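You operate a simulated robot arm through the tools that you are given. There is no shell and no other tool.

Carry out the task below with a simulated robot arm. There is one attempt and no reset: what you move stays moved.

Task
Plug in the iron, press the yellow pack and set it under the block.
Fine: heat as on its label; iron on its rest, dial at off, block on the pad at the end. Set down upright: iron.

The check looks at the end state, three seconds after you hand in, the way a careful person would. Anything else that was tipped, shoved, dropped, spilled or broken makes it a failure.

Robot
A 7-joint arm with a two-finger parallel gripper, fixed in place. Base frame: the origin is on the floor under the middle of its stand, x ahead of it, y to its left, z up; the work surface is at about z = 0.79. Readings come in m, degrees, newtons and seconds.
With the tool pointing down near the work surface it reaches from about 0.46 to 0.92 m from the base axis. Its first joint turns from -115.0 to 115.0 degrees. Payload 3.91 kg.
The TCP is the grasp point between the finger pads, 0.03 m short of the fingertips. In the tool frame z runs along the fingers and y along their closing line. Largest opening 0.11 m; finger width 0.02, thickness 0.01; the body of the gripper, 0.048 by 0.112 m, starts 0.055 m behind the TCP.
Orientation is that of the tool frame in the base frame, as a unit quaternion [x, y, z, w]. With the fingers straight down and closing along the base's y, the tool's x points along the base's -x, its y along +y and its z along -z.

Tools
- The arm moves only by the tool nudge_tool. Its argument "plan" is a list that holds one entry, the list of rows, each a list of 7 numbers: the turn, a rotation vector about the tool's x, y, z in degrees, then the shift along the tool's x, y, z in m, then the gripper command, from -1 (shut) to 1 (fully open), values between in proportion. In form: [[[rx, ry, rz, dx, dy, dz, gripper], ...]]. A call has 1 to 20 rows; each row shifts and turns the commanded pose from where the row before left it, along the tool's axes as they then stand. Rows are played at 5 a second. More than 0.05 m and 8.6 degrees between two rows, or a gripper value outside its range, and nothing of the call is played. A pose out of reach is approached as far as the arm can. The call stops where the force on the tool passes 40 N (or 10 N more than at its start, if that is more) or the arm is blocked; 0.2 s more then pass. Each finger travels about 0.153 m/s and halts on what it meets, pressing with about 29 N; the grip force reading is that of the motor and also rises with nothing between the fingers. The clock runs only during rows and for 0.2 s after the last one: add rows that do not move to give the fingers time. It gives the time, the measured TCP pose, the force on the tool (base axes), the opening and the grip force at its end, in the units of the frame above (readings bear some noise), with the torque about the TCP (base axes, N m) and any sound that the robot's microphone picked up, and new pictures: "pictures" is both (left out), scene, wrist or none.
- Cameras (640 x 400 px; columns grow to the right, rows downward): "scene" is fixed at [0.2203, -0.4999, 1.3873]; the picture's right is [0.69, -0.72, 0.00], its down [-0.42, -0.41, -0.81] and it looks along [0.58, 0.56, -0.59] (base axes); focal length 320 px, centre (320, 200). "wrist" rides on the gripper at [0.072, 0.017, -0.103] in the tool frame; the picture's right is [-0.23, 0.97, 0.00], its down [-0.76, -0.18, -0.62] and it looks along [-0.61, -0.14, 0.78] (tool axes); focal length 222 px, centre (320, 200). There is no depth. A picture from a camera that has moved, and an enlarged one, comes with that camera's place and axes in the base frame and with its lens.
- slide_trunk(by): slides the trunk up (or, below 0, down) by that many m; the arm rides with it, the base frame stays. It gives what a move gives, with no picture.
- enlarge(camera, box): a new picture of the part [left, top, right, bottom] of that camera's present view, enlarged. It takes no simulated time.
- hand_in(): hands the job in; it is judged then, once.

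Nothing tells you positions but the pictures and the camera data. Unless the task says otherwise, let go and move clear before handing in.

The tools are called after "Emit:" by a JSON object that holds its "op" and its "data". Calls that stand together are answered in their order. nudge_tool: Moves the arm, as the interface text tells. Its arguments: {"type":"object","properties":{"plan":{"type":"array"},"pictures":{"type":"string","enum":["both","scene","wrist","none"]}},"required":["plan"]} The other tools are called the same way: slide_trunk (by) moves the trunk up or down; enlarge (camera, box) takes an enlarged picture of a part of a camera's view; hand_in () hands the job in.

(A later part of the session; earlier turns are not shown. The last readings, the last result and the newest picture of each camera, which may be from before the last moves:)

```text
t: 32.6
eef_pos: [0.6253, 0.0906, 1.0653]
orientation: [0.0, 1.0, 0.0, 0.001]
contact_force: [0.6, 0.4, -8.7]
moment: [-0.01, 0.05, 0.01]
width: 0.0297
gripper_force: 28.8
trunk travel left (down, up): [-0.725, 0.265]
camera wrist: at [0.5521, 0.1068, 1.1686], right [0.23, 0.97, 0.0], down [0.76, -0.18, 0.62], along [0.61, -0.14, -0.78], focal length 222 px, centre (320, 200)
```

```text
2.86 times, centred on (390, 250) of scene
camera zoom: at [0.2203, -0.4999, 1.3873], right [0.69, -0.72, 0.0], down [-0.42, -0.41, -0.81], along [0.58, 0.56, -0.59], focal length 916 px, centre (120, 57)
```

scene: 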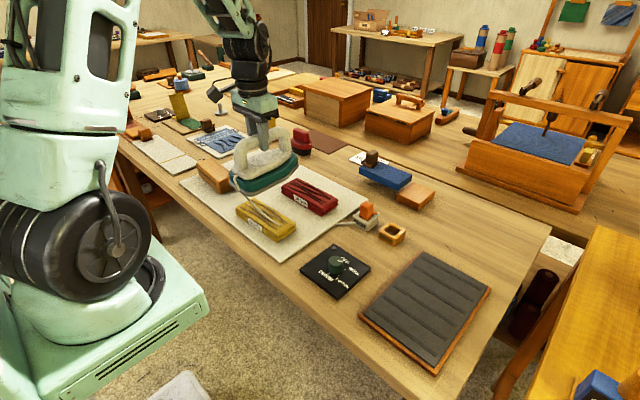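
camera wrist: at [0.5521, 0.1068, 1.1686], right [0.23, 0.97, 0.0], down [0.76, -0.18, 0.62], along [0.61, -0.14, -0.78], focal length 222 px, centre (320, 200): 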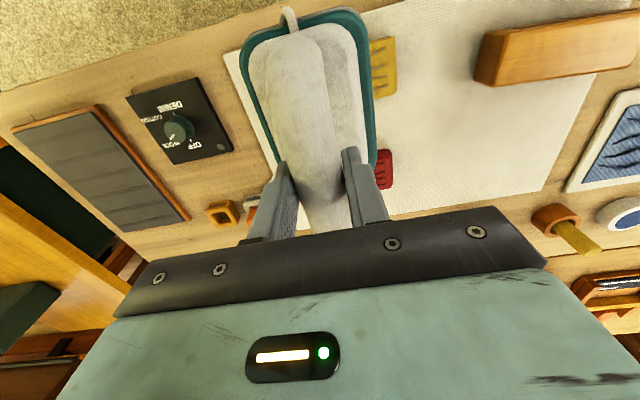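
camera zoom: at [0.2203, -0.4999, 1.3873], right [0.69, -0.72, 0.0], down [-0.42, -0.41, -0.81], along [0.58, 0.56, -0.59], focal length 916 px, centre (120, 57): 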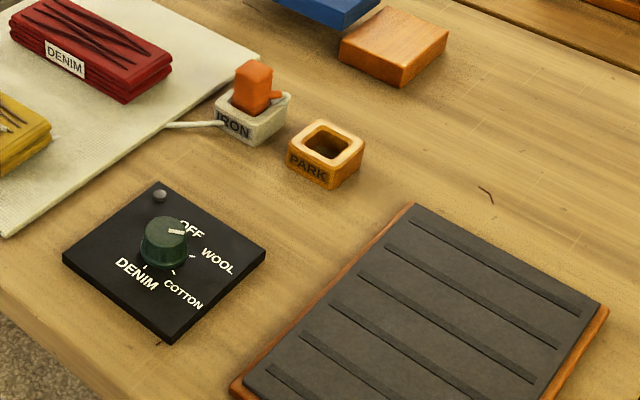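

The cord still hangs from plug to iron, lamp dark. I'll turn the iron a quarter turn (nose toward +y) so the sole lies along the pack.

Emit:
{"op": "nudge_tool", "data": {"plan": [[[0, 0, -7.5, 0, 0, 0, -1], [0, 0, -7.5, 0, 0, 0, -1], [0, 0, -7.5, 0, 0, 0, -1], [0, 0, -7.5, 0, 0, 0, -1], [0, 0, -7.5, 0, 0, 0, -1], [0, 0, -7.5, 0, 0, 0, -1], [0, 0, -7.5, 0, 0, 0, -1], [0, 0, -7.5, 0, 0, 0, -1], [0, 0, -7.5, 0, 0, 0, -1], [0, 0, -7.5, 0, 0, 0, -1], [0, 0, -7.5, 0, 0, 0, -1], [0, 0, -7.5, 0, 0, 0, -1], [0, 0, 0, 0, 0, 0, -1]]]}}

Emit:
{"op": "enlarge", "data": {"camera": "scene", "box": [180, 100, 340, 260]}}

```text
t: 35.4
eef_pos: [0.6255, 0.0877, 1.0644]
orientation: [0.708, -0.706, 0.0, 0.0]
contact_force: [0.4, 0.0, -8.3]
moment: [-0.06, 0.01, -0.01]
width: 0.03
gripper_force: 28.8
trunk travel left (down, up): [-0.725, 0.265]
camera wrist: at [0.6081, 0.0166, 1.167], right [-0.97, 0.23, 0.0], down [0.18, 0.76, 0.62], along [0.14, 0.61, -0.78], focal length 222 px, centre (320, 200)
```

scene: 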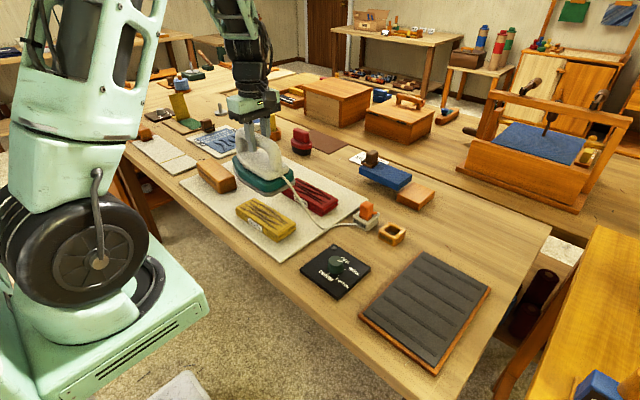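
wrist: 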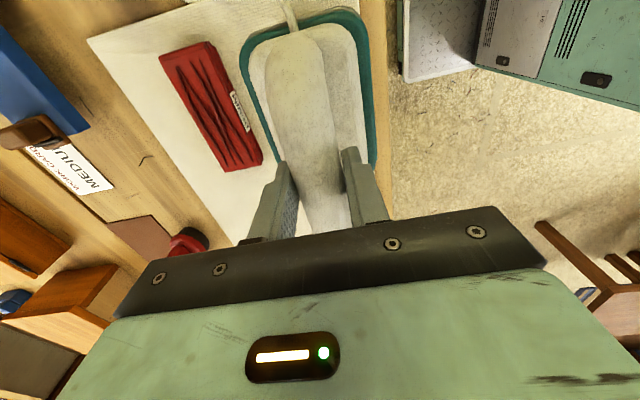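

```text
2.50 times, centred on (260, 180) of scene
camera zoom: at [0.2203, -0.4999, 1.3873], right [0.69, -0.72, 0.0], down [-0.42, -0.41, -0.81], along [0.58, 0.56, -0.59], focal length 801 px, centre (470, 250)
```

zoom: 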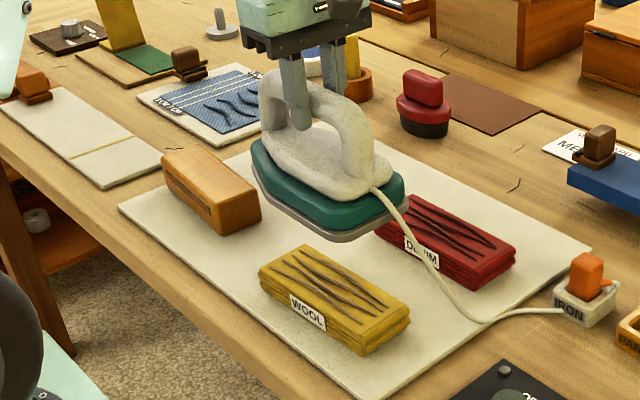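

Iron is now parallel to the pack. Descending to just above it to verify the alignment.

Emit:
{"op": "nudge_tool", "data": {"plan": [[[0, 0, 0, 0, 0, 0.035, -1], [0, 0, 0, 0, 0, 0.035, -1], [0, 0, 0, 0, 0, 0.03, -1], [0, 0, 0, 0, 0, 0, -1]]]}}

Emit:
{"op": "enlarge", "data": {"camera": "scene", "box": [200, 140, 340, 260]}}

Emit:
{"op": "enlarge", "data": {"camera": "wrist", "box": [200, 0, 440, 220]}}

```text
t: 36.4
eef_pos: [0.625, 0.0892, 0.9631]
orientation: [-0.707, 0.707, 0.0, 0.001]
contact_force: [-0.7, -0.1, -8.4]
moment: [-0.06, -0.02, 0.02]
width: 0.0303
gripper_force: 28.9
trunk travel left (down, up): [-0.725, 0.265]
camera wrist: at [0.608, 0.016, 1.067], right [-0.97, 0.23, 0.0], down [0.18, 0.76, 0.62], along [0.14, 0.61, -0.78], focal length 222 px, centre (320, 200)
```

scene: 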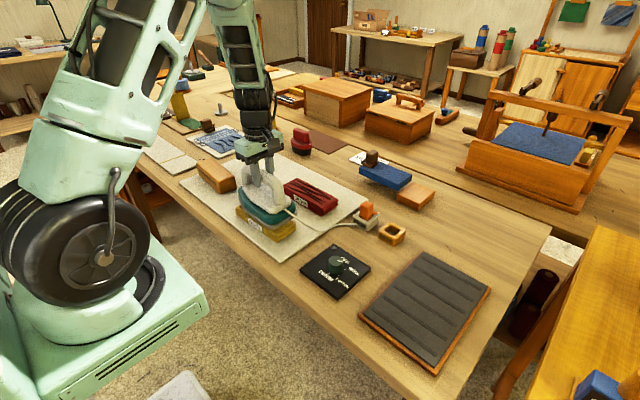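
wrist: 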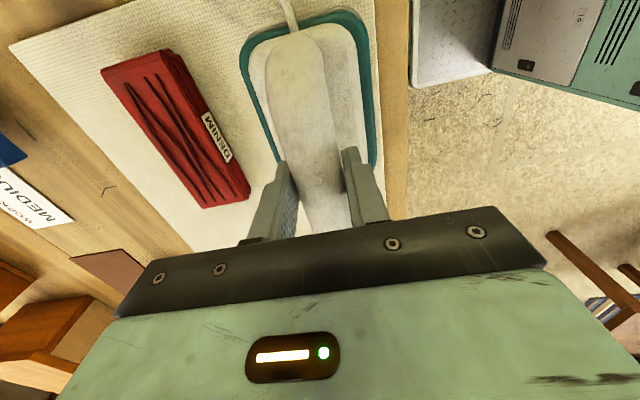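

```text
3.33 times, centred on (270, 200) of scene
camera zoom: at [0.2203, -0.4999, 1.3873], right [0.69, -0.72, 0.0], down [-0.42, -0.41, -0.81], along [0.58, 0.56, -0.59], focal length 1068 px, centre (487, 200)
```

zoom: 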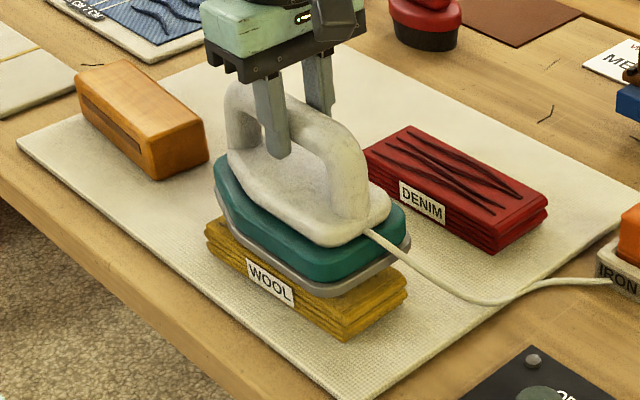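

```text
1.82 times, centred on (320, 110) of wrist
camera zoom: at [0.608, 0.016, 1.067], right [-0.97, 0.23, 0.0], down [0.18, 0.76, 0.62], along [0.14, 0.61, -0.78], focal length 404 px, centre (320, 364)
```

zoom: 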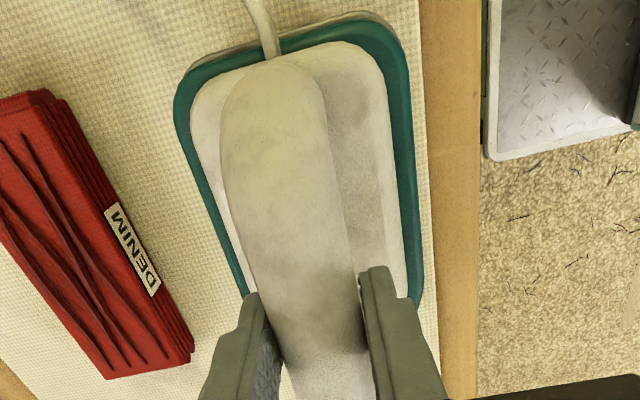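

Alignment over the pack looks right. I'll lower slowly until the sole rests on the pack.

Emit:
{"op": "nudge_tool", "data": {"plan": [[[0, 0, 0, 0, 0, 0.012, -1], [0, 0, 0, 0, 0, 0.01, -1], [0, 0, 0, 0, 0, 0.005, -1], [0, 0, 0, 0, 0, 0, -1]]], "pictures": "scene"}}

Emit:
{"op": "enlarge", "data": {"camera": "scene", "box": [210, 170, 310, 260]}}

```text
t: 37.4
eef_pos: [0.6258, 0.0894, 0.9384]
orientation: [0.707, -0.707, 0.001, -0.002]
contact_force: [1.3, -2.4, 21.0]
moment: [-0.04, 0.38, 0.02]
width: 0.0298
gripper_force: 29.6
trunk travel left (down, up): [-0.725, 0.265]
```

scene: 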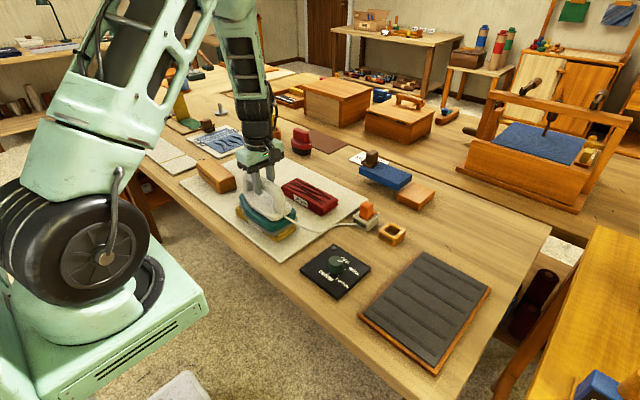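

```text
4.44 times, centred on (260, 215) of scene
camera zoom: at [0.2203, -0.4999, 1.3873], right [0.69, -0.72, 0.0], down [-0.42, -0.41, -0.81], along [0.58, 0.56, -0.59], focal length 1425 px, centre (587, 133)
```

zoom: 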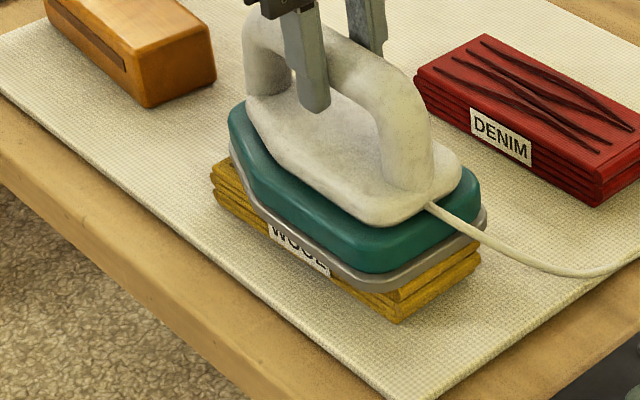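

The sole presses flat on the pack with about 30 N. I'll hold for a few seconds and listen for any sound.

Emit:
{"op": "nudge_tool", "data": {"plan": [[[0, 0, 0, 0, 0, 0, -1], [0, 0, 0, 0, 0, 0, -1], [0, 0, 0, 0, 0, 0, -1], [0, 0, 0, 0, 0, 0, -1], [0, 0, 0, 0, 0, 0, -1], [0, 0, 0, 0, 0, 0, -1], [0, 0, 0, 0, 0, 0, -1], [0, 0, 0, 0, 0, 0, -1], [0, 0, 0, 0, 0, 0, -1], [0, 0, 0, 0, 0, 0, -1]]], "pictures": "scene"}}

Emit:
{"op": "enlarge", "data": {"camera": "scene", "box": [210, 170, 310, 260]}}

Emit:
{"op": "enlarge", "data": {"camera": "scene", "box": [295, 225, 375, 300]}}

```text
t: 39.6
eef_pos: [0.6246, 0.0894, 0.9394]
orientation: [0.707, -0.707, 0.0, 0.0]
contact_force: [7.0, 2.1, 20.4]
moment: [0.21, -0.15, -0.01]
width: 0.0298
gripper_force: 28.8
trunk travel left (down, up): [-0.725, 0.265]
```

scene: 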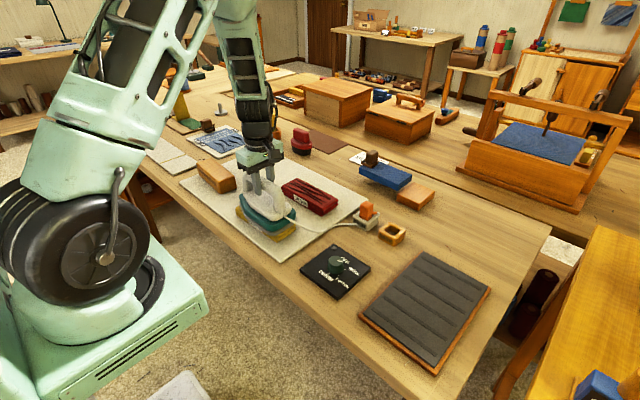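

```text
4.44 times, centred on (260, 215) of scene
camera zoom: at [0.2203, -0.4999, 1.3873], right [0.69, -0.72, 0.0], down [-0.42, -0.41, -0.81], along [0.58, 0.56, -0.59], focal length 1425 px, centre (587, 133)
```

zoom: 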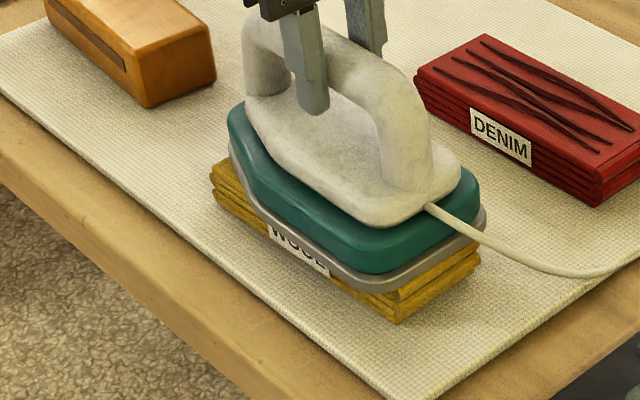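

```text
5.33 times, centred on (335, 262) of scene
camera zoom: at [0.2203, -0.4999, 1.3873], right [0.69, -0.72, 0.0], down [-0.42, -0.41, -0.81], along [0.58, 0.56, -0.59], focal length 1710 px, centre (240, -133)
```

zoom: 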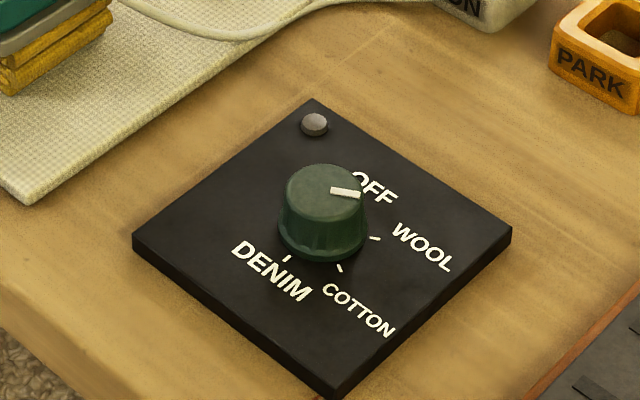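

No sound and no change in the lamp. I'll hold a few seconds more, then lift to look at the pack.

Emit:
{"op": "nudge_tool", "data": {"plan": [[[0, 0, 0, 0, 0, 0, -1], [0, 0, 0, 0, 0, 0, -1], [0, 0, 0, 0, 0, 0, -1], [0, 0, 0, 0, 0, 0, -1], [0, 0, 0, 0, 0, 0, -1], [0, 0, 0, 0, 0, 0, -1], [0, 0, 0, 0, 0, 0, -1], [0, 0, 0, 0, 0, 0, -1], [0, 0, 0, 0, 0, 0, -1], [0, 0, 0, 0, 0, 0, -1], [0, 0, 0, 0, 0, 0, -1], [0, 0, 0, 0, 0, -0.02, -1], [0, 0, 0, 0, 0, -0.03, -1], [0, 0, 0, 0, 0, -0.04, -1], [0, 0, 0, 0, 0, -0.04, -1]]]}}

Emit:
{"op": "enlarge", "data": {"camera": "scene", "box": [210, 170, 310, 260]}}

```text
t: 42.8
eef_pos: [0.6249, 0.0902, 1.0674]
orientation: [0.707, -0.707, 0.0, 0.001]
contact_force: [0.2, 0.1, -9.6]
moment: [-0.06, 0.03, 0.02]
width: 0.03
gripper_force: 29.1
trunk travel left (down, up): [-0.725, 0.265]
camera wrist: at [0.6084, 0.0178, 1.1702], right [-0.97, 0.23, 0.0], down [0.18, 0.76, 0.62], along [0.14, 0.61, -0.78], focal length 222 px, centre (320, 200)
```

scene: 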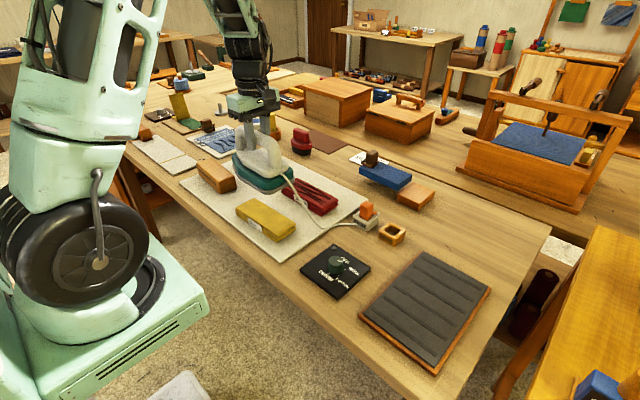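
wrist: 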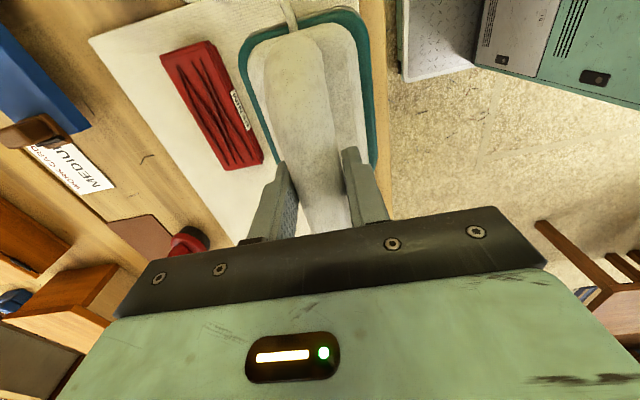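

```text
4.44 times, centred on (260, 215) of scene
camera zoom: at [0.2203, -0.4999, 1.3873], right [0.69, -0.72, 0.0], down [-0.42, -0.41, -0.81], along [0.58, 0.56, -0.59], focal length 1425 px, centre (587, 133)
```

zoom: 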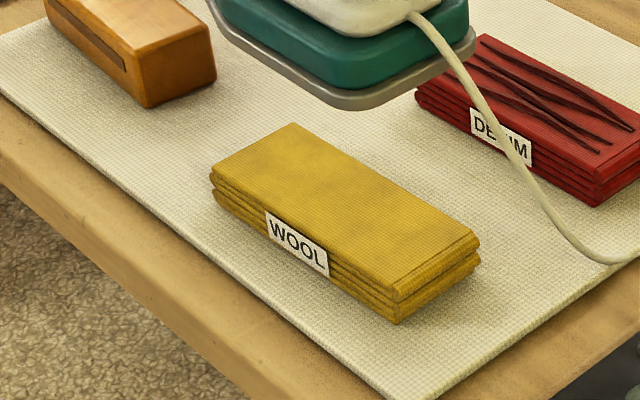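

The creases are gone – the pressing worked. I'll promptly return the iron to its rest, rotating back while travelling.

Emit:
{"op": "nudge_tool", "data": {"plan": [[[0, 0, 7.5, 0.0377, -0.0053, 0, -1], [0, 0, 7.5, 0.0367, -0.0102, 0, -1], [0, 0, 7.5, 0.0351, -0.0149, 0, -1], [0, 0, 7.5, 0.0328, -0.0194, 0, -1], [0, 0, 7.5, 0.03, -0.0235, 0, -1], [0, 0, 7.5, 0.0267, -0.0272, 0, -1], [0, 0, 7.5, 0.0229, -0.0305, 0, -1], [0, 0, 7.5, 0.0187, -0.0332, 0, -1], [0, 0, 7.5, 0.0142, -0.0353, 0, -1], [0, 0, 7.5, 0.0095, -0.0369, 0, -1], [0, 0, 7.5, 0.0046, -0.0378, 0, -1], [0, 0, 7.5, -0.0004, -0.0381, 0, -1], [0, 0, 0, 0, 0, 0, -1]]]}}

```text
t: 45.6
eef_pos: [0.6896, -0.3645, 1.0663]
orientation: [0.001, 1.0, 0.0, -0.001]
contact_force: [0.0, 0.1, -8.0]
moment: [-0.03, 0.08, -0.01]
width: 0.03
gripper_force: 28.9
trunk travel left (down, up): [-0.725, 0.265]
camera wrist: at [0.6171, -0.3477, 1.1696], right [0.23, 0.97, 0.0], down [0.76, -0.18, 0.62], along [0.61, -0.14, -0.78], focal length 222 px, centre (320, 200)
```

scene: 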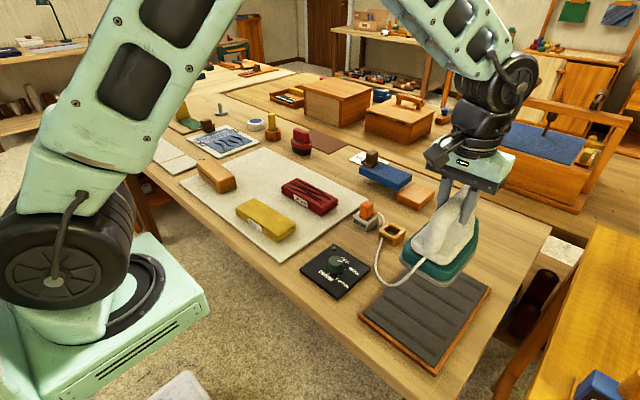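
wrist: 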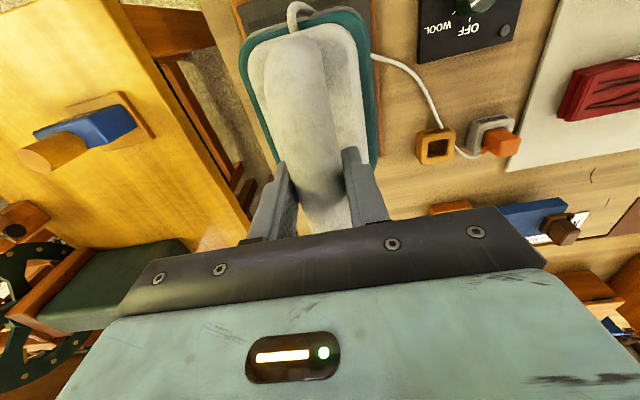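

Back over the rest exactly where it was lifted. Lowering it down.

Emit:
{"op": "nudge_tool", "data": {"plan": [[[0, 0, 0, 0, 0.0015, 0.04, -1], [0, 0, 0, 0, 0, 0.04, -1], [0, 0, 0, 0, 0, 0.04, -1], [0, 0, 0, 0, 0, 0.018, -1], [0, 0, 0, 0, 0, 0.008, -1], [0, 0, 0, 0, 0, 0.004, -1], [0, 0, 0, 0, 0, 0, -1]]], "pictures": "scene"}}

Emit:
{"op": "enlarge", "data": {"camera": "scene", "box": [360, 190, 500, 370]}}

```text
t: 47.2
eef_pos: [0.6885, -0.3602, 0.9166]
orientation: [0.0, 1.0, 0.0, 0.0]
contact_force: [0.2, -0.7, -7.7]
moment: [-0.02, 0.1, 0.0]
width: 0.0296
gripper_force: 28.7
trunk travel left (down, up): [-0.725, 0.265]
```

scene: 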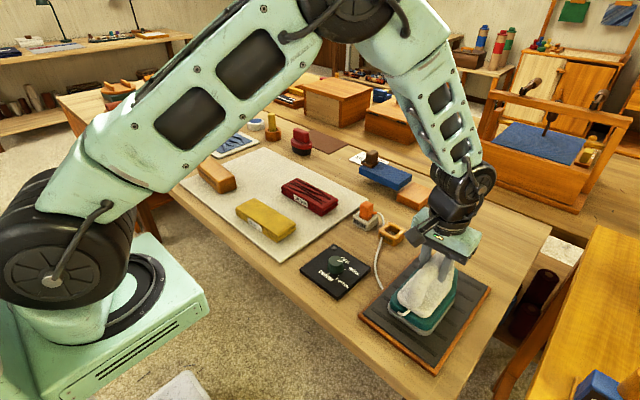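

```text
2.22 times, centred on (430, 280) of scene
camera zoom: at [0.2203, -0.4999, 1.3873], right [0.69, -0.72, 0.0], down [-0.42, -0.41, -0.81], along [0.58, 0.56, -0.59], focal length 712 px, centre (76, 22)
```

zoom: 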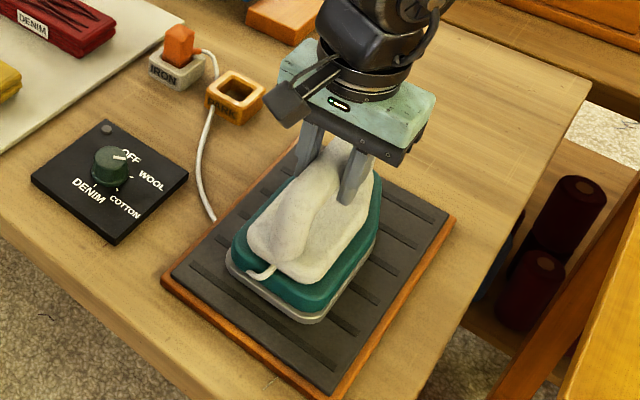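

Almost touching. I'll settle the last millimetres, release and rise, looking at the iron and heading to the block.

Emit:
{"op": "nudge_tool", "data": {"plan": [[[0, 0, 0, 0, -0.002, 0.0025, -1], [0, 0, 0, 0, 0, 0.0015, -1], [0, 0, 0, 0, 0, 0, -0.6], [0, 0, 0, 0, 0, 0, 0.2], [0, 0, 0, 0, 0, 0, 0.6], [0, 0, 0, 0, 0, -0.03, 0.6], [0, 0, 0, 0, 0, -0.04, 0.6], [0, 0, 0, 0, 0, -0.05, 0.6], [0, 0, 0, 0, 0, 0, 0.6]]]}}

Emit:
{"op": "enlarge", "data": {"camera": "scene", "box": [360, 190, 500, 370]}}

Emit:
{"op": "enlarge", "data": {"camera": "scene", "box": [180, 140, 320, 260]}}

```text
t: 49.2
eef_pos: [0.6894, -0.3632, 1.0332]
orientation: [0.0, 1.0, 0.0, -0.001]
contact_force: [-0.3, 0.1, -0.3]
moment: [0.02, 0.02, 0.04]
width: 0.088
gripper_force: 0.1
trunk travel left (down, up): [-0.725, 0.265]
camera wrist: at [0.6159, -0.3462, 1.137], right [0.23, 0.97, 0.0], down [0.76, -0.18, 0.62], along [0.61, -0.14, -0.78], focal length 222 px, centre (320, 200)
```

scene: 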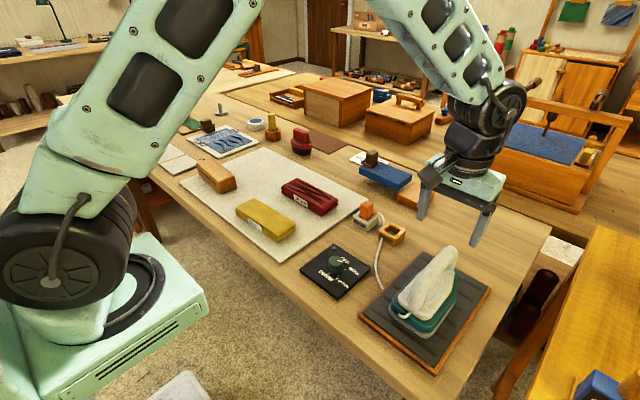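
wrist: 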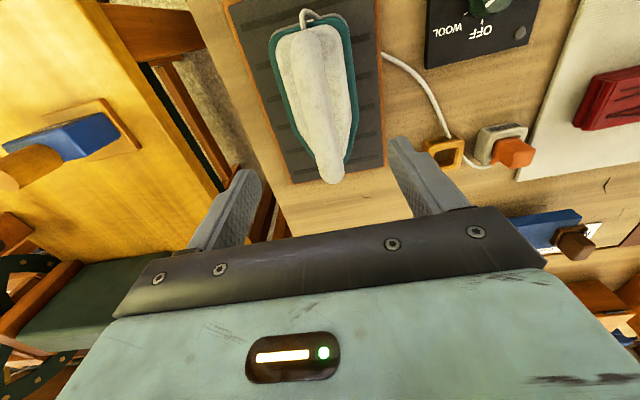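

```text
2.22 times, centred on (430, 280) of scene
camera zoom: at [0.2203, -0.4999, 1.3873], right [0.69, -0.72, 0.0], down [-0.42, -0.41, -0.81], along [0.58, 0.56, -0.59], focal length 712 px, centre (76, 22)
```

zoom: 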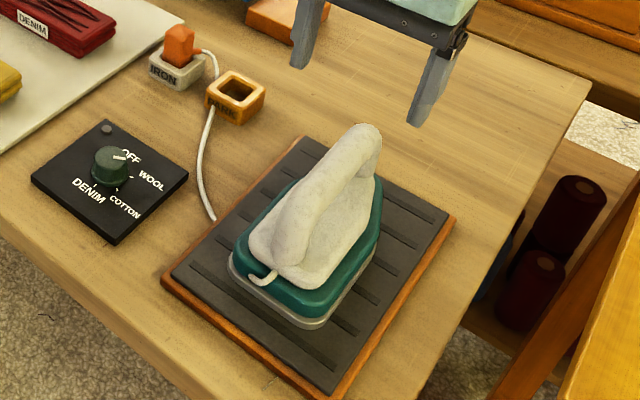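

```text
3.33 times, centred on (250, 200) of scene
camera zoom: at [0.2203, -0.4999, 1.3873], right [0.69, -0.72, 0.0], down [-0.42, -0.41, -0.81], along [0.58, 0.56, -0.59], focal length 1068 px, centre (553, 200)
```

zoom: 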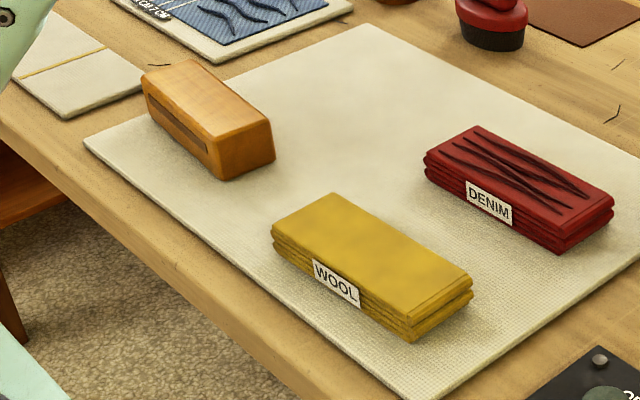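

The iron stands on its rest. The pack still looks flat. Now I'll sweep over to the block near (0.645, 0.395), turning so the fingers close across its narrow side.

Emit:
{"op": "nudge_tool", "data": {"plan": [[[0, 0, -5.294, 0.0026, 0.0446, 0, 0.7], [0, 0, -5.294, -0.0015, 0.0446, 0, 0.7], [0, 0, -5.294, -0.0056, 0.0443, 0, 0.7], [0, 0, -5.294, -0.0097, 0.0436, 0, 0.7], [0, 0, -5.294, -0.0137, 0.0425, 0, 0.7], [0, 0, -5.294, -0.0176, 0.0411, 0, 0.7], [0, 0, -5.294, -0.0213, 0.0393, 0, 0.7], [0, 0, -5.294, -0.0248, 0.0372, 0, 0.7], [0, 0, -5.294, -0.0281, 0.0348, 0, 0.7], [0, 0, -5.294, -0.0312, 0.0319, 0, 0.7], [0, 0, -5.294, -0.034, 0.029, 0, 0.7], [0, 0, -5.294, -0.0365, 0.0257, 0, 0.7], [0, 0, -5.294, -0.0387, 0.0222, 0, 0.7], [0, 0, -5.294, -0.0407, 0.0185, 0, 0.7], [0, 0, -5.294, -0.0422, 0.0147, 0, 0.7], [0, 0, -5.294, -0.0433, 0.0108, 0, 0.7], [0, 0, -5.294, -0.0442, 0.0067, 0, 0.7], [0, 0, 0, 0, 0, 0, 0.7]]]}}

Emit:
{"op": "enlarge", "data": {"camera": "wrist", "box": [200, 40, 440, 220]}}

Emit:
{"op": "enlarge", "data": {"camera": "scene", "box": [180, 140, 320, 260]}}

```text
t: 53.0
eef_pos: [0.6474, 0.393, 1.0327]
orientation: [-0.707, 0.708, -0.001, -0.001]
contact_force: [-0.2, -0.6, 1.2]
moment: [-0.03, 0.01, -0.04]
width: 0.0937
gripper_force: 0.0
trunk travel left (down, up): [-0.725, 0.265]
camera wrist: at [0.6295, 0.3206, 1.136], right [-0.97, 0.23, 0.0], down [0.18, 0.76, 0.62], along [0.14, 0.61, -0.78], focal length 222 px, centre (320, 200)
```

scene: 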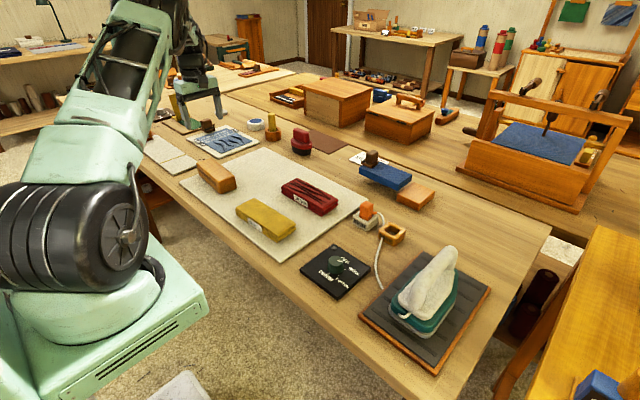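
wrist: 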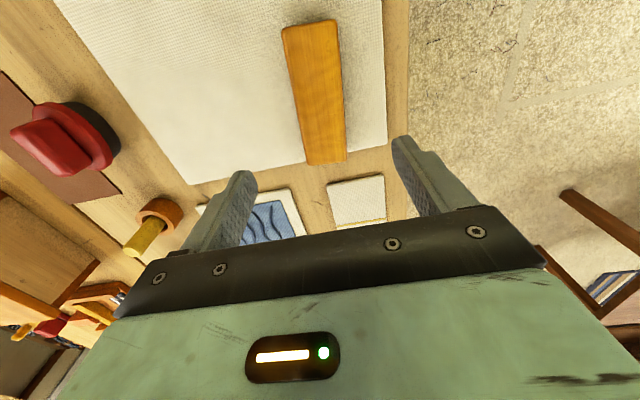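

```text
2.22 times, centred on (320, 130) of wrist
camera zoom: at [0.6295, 0.3206, 1.136], right [-0.97, 0.23, 0.0], down [0.18, 0.76, 0.62], along [0.14, 0.61, -0.78], focal length 494 px, centre (320, 356)
```

zoom: 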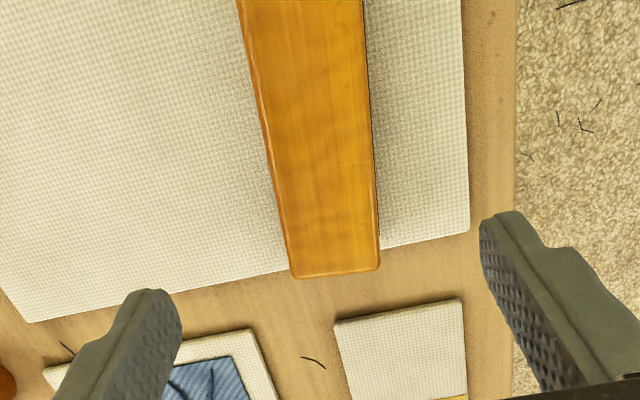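

```text
3.33 times, centred on (250, 200) of scene
camera zoom: at [0.2203, -0.4999, 1.3873], right [0.69, -0.72, 0.0], down [-0.42, -0.41, -0.81], along [0.58, 0.56, -0.59], focal length 1068 px, centre (553, 200)
```

zoom: 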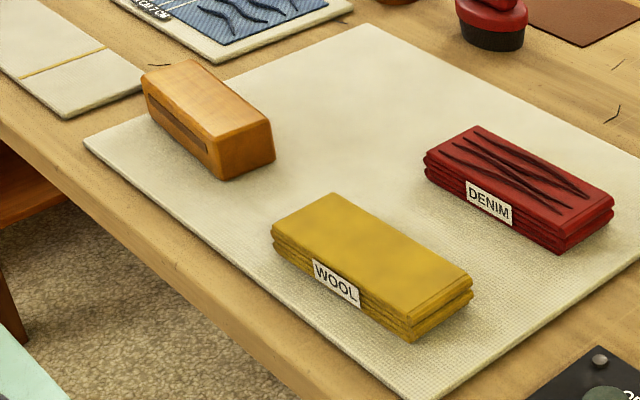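

Block centre is about (0.648, 0.402), turned about 5.5° clockwise. I'll align with it and lower partway for a check.

Emit:
{"op": "nudge_tool", "data": {"plan": [[[0, 0, 5.5, -0.009, -0.0006, 0.03, 0.7], [0, 0, 0, 0, 0, 0.045, 0.7], [0, 0, 0, 0, 0, 0.045, 0.7], [0, 0, 0, 0, 0, 0.03, 0.7], [0, 0, 0, 0, 0, 0, 0.7]]]}}

Emit:
{"op": "enlarge", "data": {"camera": "wrist", "box": [200, 40, 440, 220]}}

Emit:
{"op": "enlarge", "data": {"camera": "scene", "box": [160, 100, 280, 220]}}

```text
t: 54.2
eef_pos: [0.6477, 0.4044, 0.8841]
orientation: [-0.672, 0.74, 0.0, 0.0]
contact_force: [0.2, -0.4, -0.3]
moment: [0.02, 0.0, 0.02]
width: 0.0935
gripper_force: 0.1
trunk travel left (down, up): [-0.725, 0.265]
camera wrist: at [0.6235, 0.3344, 0.987], right [-0.95, 0.32, 0.0], down [0.25, 0.74, 0.62], along [0.2, 0.59, -0.78], focal length 222 px, centre (320, 200)
```

scene: 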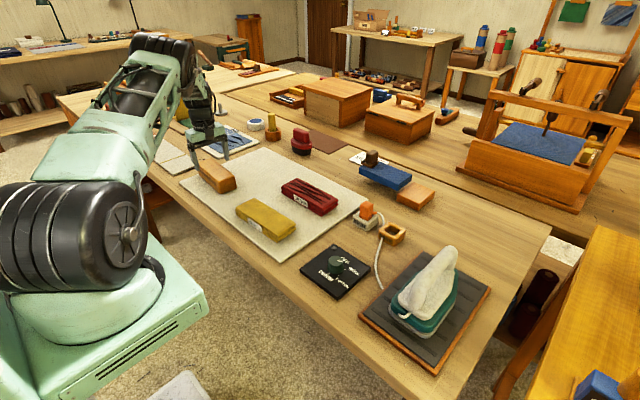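
wrist: 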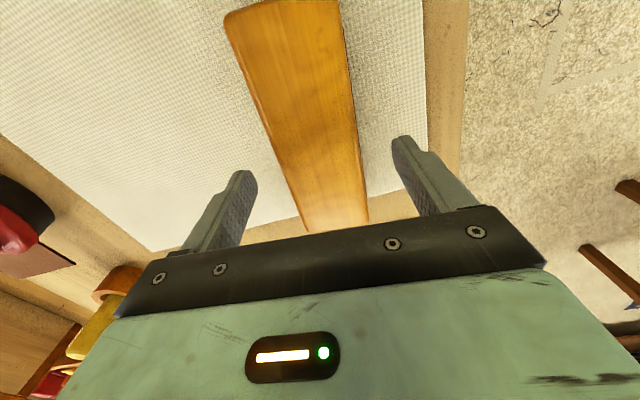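

```text
2.22 times, centred on (320, 130) of wrist
camera zoom: at [0.6235, 0.3344, 0.987], right [-0.95, 0.32, 0.0], down [0.25, 0.74, 0.62], along [0.2, 0.59, -0.78], focal length 494 px, centre (320, 356)
```

zoom: 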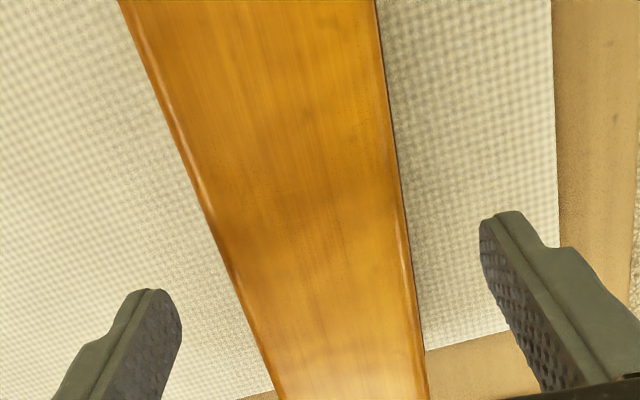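

```text
3.33 times, centred on (220, 160) of scene
camera zoom: at [0.2203, -0.4999, 1.3873], right [0.69, -0.72, 0.0], down [-0.42, -0.41, -0.81], along [0.58, 0.56, -0.59], focal length 1068 px, centre (653, 333)
```

zoom: 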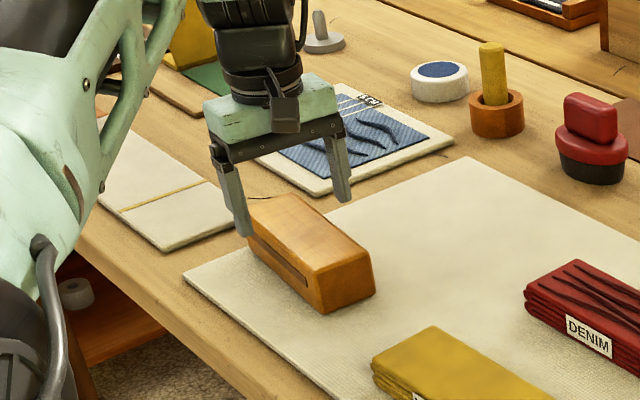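

Good. Lowering the rest of the way and gripping the block.

Emit:
{"op": "nudge_tool", "data": {"plan": [[[0, 0, 0, 0, -0.0015, 0.03, 0.6], [0, 0, 0, 0, 0, 0.02, 0.4], [0, 0, 0, 0, 0, 0, -0.3], [0, 0, 0, 0, 0, 0, -1], [0, 0, 0, 0, 0, 0, -1], [0, 0, 0, 0, 0, -0.01, -1], [0, 0, 0, 0, 0, -0.02, -1], [0, 0, 0, 0, 0, -0.03, -1], [0, 0, 0, 0, 0, -0.03, -1], [0, 0, 0, 0, 0, 0, -1]]]}}

Emit:
{"op": "enlarge", "data": {"camera": "scene", "box": [160, 100, 300, 240]}}

Emit:
{"op": "enlarge", "data": {"camera": "wrist", "box": [180, 0, 460, 220]}}

```text
t: 56.4
eef_pos: [0.645, 0.4014, 0.9226]
orientation: [-0.671, 0.741, 0.0, 0.0]
contact_force: [-0.1, 0.1, -4.0]
moment: [-0.02, -0.02, -0.02]
width: 0.0616
gripper_force: 28.7
trunk travel left (down, up): [-0.725, 0.265]
camera wrist: at [0.6221, 0.3319, 1.0253], right [-0.95, 0.32, 0.0], down [0.25, 0.74, 0.62], along [0.2, 0.59, -0.78], focal length 222 px, centre (320, 200)
```

scene: 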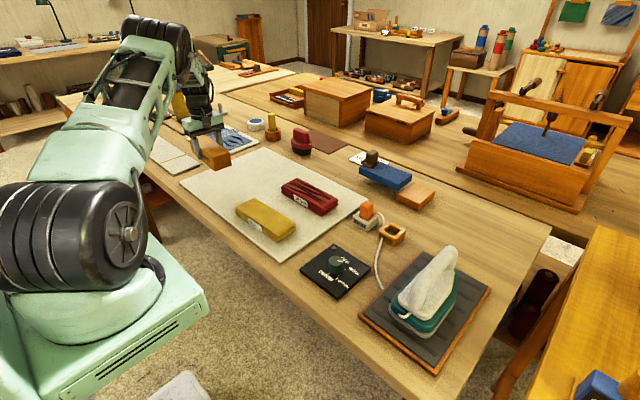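
wrist: 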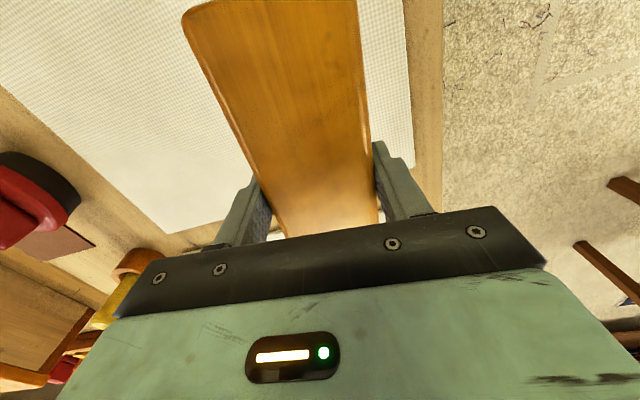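

```text
2.86 times, centred on (230, 170) of scene
camera zoom: at [0.2203, -0.4999, 1.3873], right [0.69, -0.72, 0.0], down [-0.42, -0.41, -0.81], along [0.58, 0.56, -0.59], focal length 916 px, centre (577, 286)
```

zoom: 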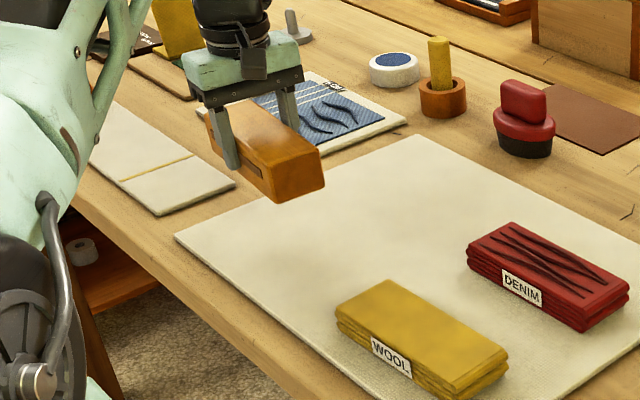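

```text
1.82 times, centred on (320, 110) of wrist
camera zoom: at [0.6221, 0.3319, 1.0253], right [-0.95, 0.32, 0.0], down [0.25, 0.74, 0.62], along [0.2, 0.59, -0.78], focal length 404 px, centre (320, 364)
```

zoom: 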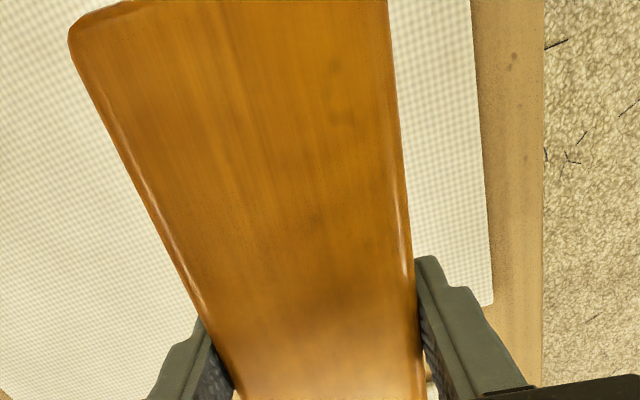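

Block held securely (0.4 kg). I'll carry it straight over the yellow pack, keeping the iron-pressed side covered squarely.

Emit:
{"op": "nudge_tool", "data": {"plan": [[[0, 0, -5.5, 0, 0, 0, -1], [0, 0, 0, 0.0423, 0.0029, 0, -1], [0, 0, 0, 0.0423, 0.0029, 0, -1], [0, 0, 0, 0.0423, 0.0029, 0, -1], [0, 0, 0, 0.0423, 0.0029, 0, -1], [0, 0, 0, 0.0423, 0.0029, 0, -1], [0, 0, 0, 0.0423, 0.0029, 0, -1], [0, 0, 0, 0.0423, 0.0029, 0, -1], [0, 0, 0, 0, 0, 0, -1]]]}}

Emit:
{"op": "enlarge", "data": {"camera": "scene", "box": [200, 140, 340, 260]}}

Emit:
{"op": "enlarge", "data": {"camera": "wrist", "box": [180, 0, 460, 220]}}

```text
t: 58.4
eef_pos: [0.6261, 0.1061, 0.9231]
orientation: [0.707, -0.707, 0.0, 0.0]
contact_force: [0.0, 0.8, -2.9]
moment: [0.04, -0.02, 0.0]
width: 0.0619
gripper_force: 28.5
trunk travel left (down, up): [-0.725, 0.265]
camera wrist: at [0.6083, 0.0336, 1.0261], right [-0.97, 0.23, 0.0], down [0.18, 0.76, 0.62], along [0.14, 0.61, -0.78], focal length 222 px, centre (320, 200)
```

scene: 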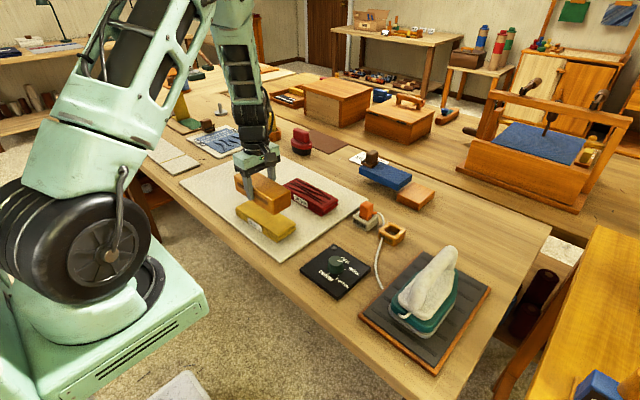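
wrist: 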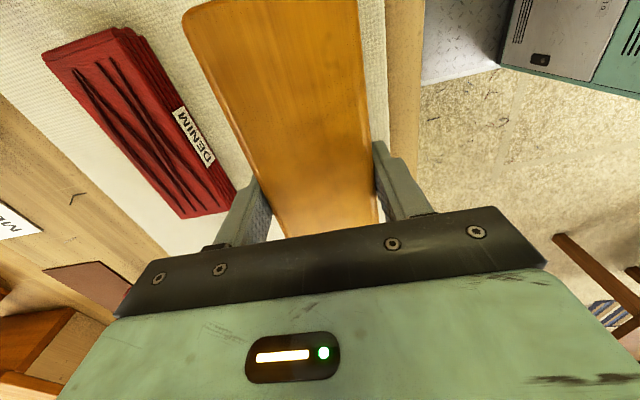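

```text
3.33 times, centred on (270, 200) of scene
camera zoom: at [0.2203, -0.4999, 1.3873], right [0.69, -0.72, 0.0], down [-0.42, -0.41, -0.81], along [0.58, 0.56, -0.59], focal length 1068 px, centre (487, 200)
```

zoom: 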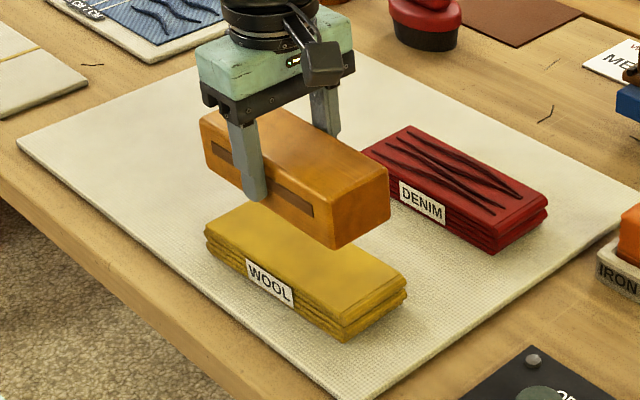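

```text
1.82 times, centred on (320, 110) of wrist
camera zoom: at [0.6083, 0.0336, 1.0261], right [-0.97, 0.23, 0.0], down [0.18, 0.76, 0.62], along [0.14, 0.61, -0.78], focal length 404 px, centre (320, 364)
```

zoom: 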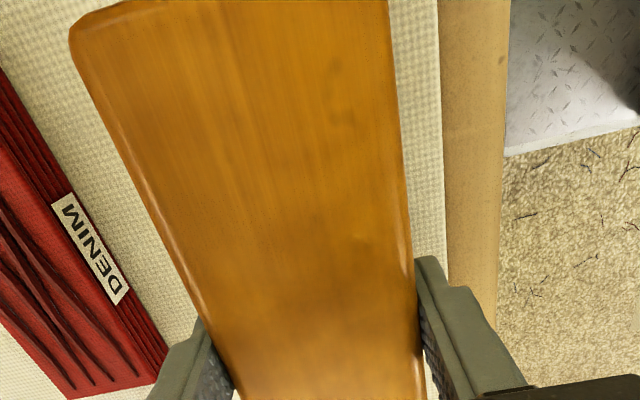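

Block hovers squarely above the pack. Lowering until it touches.

Emit:
{"op": "nudge_tool", "data": {"plan": [[[0, 0, 0, 0, 0, 0.03, -1], [0, 0, 0, 0, 0, 0.02, -1], [0, 0, 0, 0, 0, 0.005, -1], [0, 0, 0, 0, 0, 0.004, -1], [0, 0, 0, 0, 0, 0.002, -1], [0, 0, 0, 0, 0, 0, -1]]], "pictures": "scene"}}

Emit:
{"op": "enlarge", "data": {"camera": "scene", "box": [210, 170, 310, 260]}}

```text
t: 59.8
eef_pos: [0.6264, 0.107, 0.8625]
orientation: [-0.707, 0.707, -0.001, 0.001]
contact_force: [0.3, 1.9, 22.4]
moment: [-0.39, 0.08, 0.08]
width: 0.062
gripper_force: 28.7
trunk travel left (down, up): [-0.725, 0.265]
```

scene: 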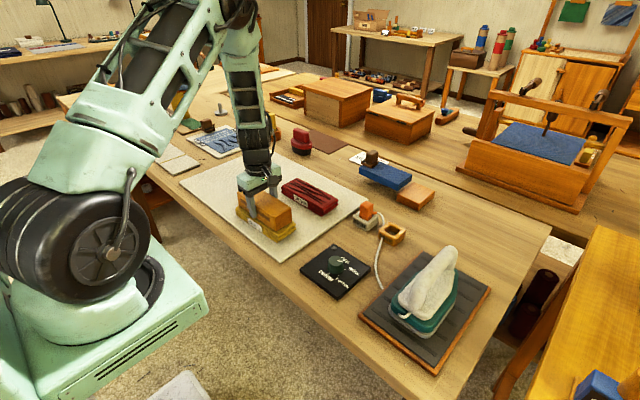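

```text
4.44 times, centred on (260, 215) of scene
camera zoom: at [0.2203, -0.4999, 1.3873], right [0.69, -0.72, 0.0], down [-0.42, -0.41, -0.81], along [0.58, 0.56, -0.59], focal length 1425 px, centre (587, 133)
```

zoom: 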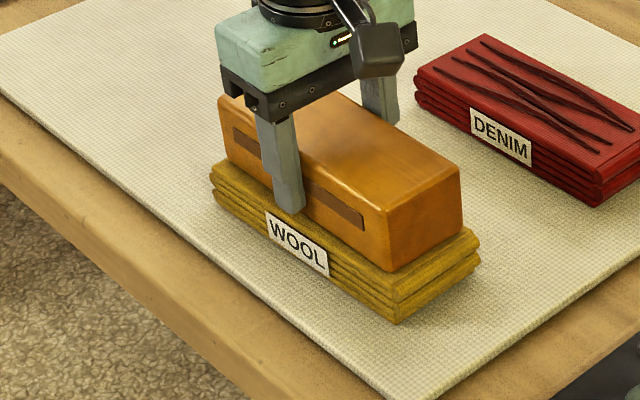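

The block rests flat on the pack, pressing with about 26 N. I'll hold it there for several seconds.

Emit:
{"op": "nudge_tool", "data": {"plan": [[[0, 0, 0, 0, 0, 0, -1], [0, 0, 0, 0, 0, 0, -1], [0, 0, 0, 0, 0, 0, -1], [0, 0, 0, 0, 0, 0, -1], [0, 0, 0, 0, 0, 0, -1], [0, 0, 0, 0, 0, 0, -1], [0, 0, 0, 0, 0, 0, -1], [0, 0, 0, 0, 0, 0, -1], [0, 0, 0, 0, 0, 0, -1], [0, 0, 0, 0, 0, 0, -1], [0, 0, 0, 0, 0, 0, -1], [0, 0, 0, 0, 0, 0, -1], [0, 0, 0, 0, 0, 0, -1], [0, 0, 0, 0, 0, 0, -1], [0, 0, 0, 0, 0, 0, -1], [0, 0, 0, 0, 0, 0, -1], [0, 0, 0, 0, 0, 0, -1], [0, 0, 0, 0, 0, 0, -1], [0, 0, 0, 0, 0, 0, -1], [0, 0, 0, 0, 0, 0, -1]]], "pictures": "scene"}}

Emit:
{"op": "enlarge", "data": {"camera": "scene", "box": [210, 170, 310, 260]}}

```text
t: 64.0
eef_pos: [0.6264, 0.1062, 0.8635]
orientation: [-0.707, 0.708, 0.0, 0.0]
contact_force: [0.7, 0.1, 22.3]
moment: [-0.06, -0.14, 0.02]
width: 0.0619
gripper_force: 29.4
trunk travel left (down, up): [-0.725, 0.265]
```

scene: 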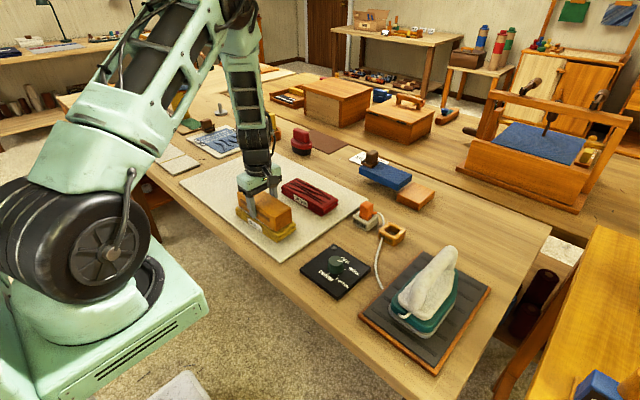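

```text
4.44 times, centred on (260, 215) of scene
camera zoom: at [0.2203, -0.4999, 1.3873], right [0.69, -0.72, 0.0], down [-0.42, -0.41, -0.81], along [0.58, 0.56, -0.59], focal length 1425 px, centre (587, 133)
```

zoom: 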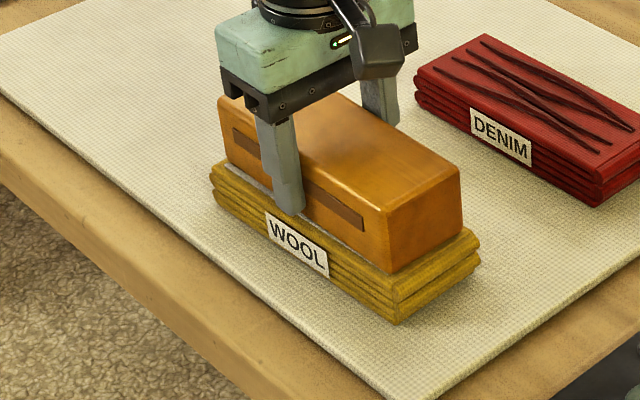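

A pale strip seems visible along the block's lower edge. I'll zoom in before deciding.

Emit:
{"op": "enlarge", "data": {"camera": "scene", "box": [230, 195, 300, 245]}}

```text
8.00 times, centred on (265, 220) of scene
camera zoom: at [0.2203, -0.4999, 1.3873], right [0.69, -0.72, 0.0], down [-0.42, -0.41, -0.81], along [0.58, 0.56, -0.59], focal length 2564 px, centre (760, 40)
```

zoom: 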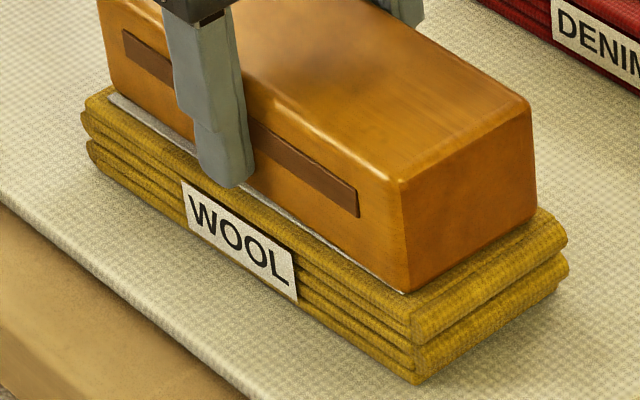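

A pale patch has appeared on the pack's top under the block – probably the set mark. I'll lift the block and look at the pack.

Emit:
{"op": "nudge_tool", "data": {"plan": [[[0, 0, 0, 0, 0, -0.01, -1], [0, 0, 0, 0, 0, -0.03, -1], [0, 0, 0, 0, 0, -0.035, -1], [0, 0, 0, -0.04, 0, 0, -1], [0, 0, 0, -0.04, 0, 0, -1], [0, 0, 0, -0.04, 0, 0, -1], [0, 0, 0, -0.04, 0, 0, -1], [0, 0, 0, 0, 0, 0, -1]]], "pictures": "scene"}}

Emit:
{"op": "enlarge", "data": {"camera": "scene", "box": [210, 170, 310, 260]}}

```text
t: 65.8
eef_pos: [0.626, 0.2688, 0.9341]
orientation: [0.707, -0.707, 0.0, 0.0]
contact_force: [0.7, 0.1, -2.4]
moment: [-0.01, -0.02, -0.04]
width: 0.0618
gripper_force: 28.9
trunk travel left (down, up): [-0.725, 0.265]
```

scene: 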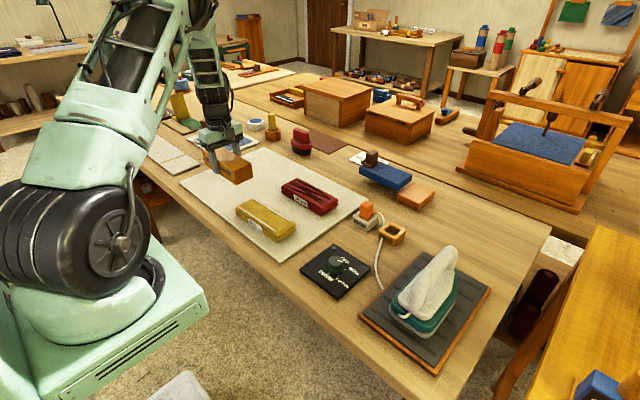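

```text
4.44 times, centred on (260, 215) of scene
camera zoom: at [0.2203, -0.4999, 1.3873], right [0.69, -0.72, 0.0], down [-0.42, -0.41, -0.81], along [0.58, 0.56, -0.59], focal length 1425 px, centre (587, 133)
```

zoom: 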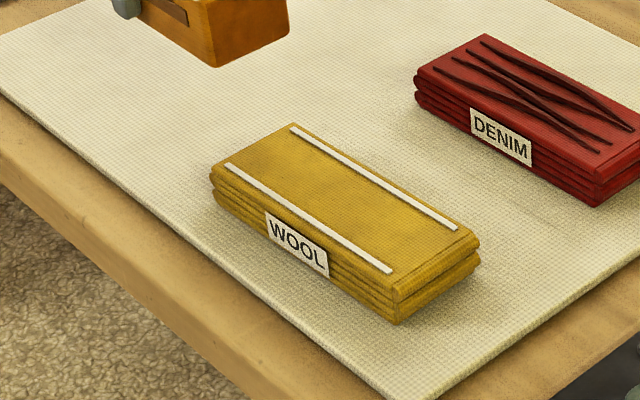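

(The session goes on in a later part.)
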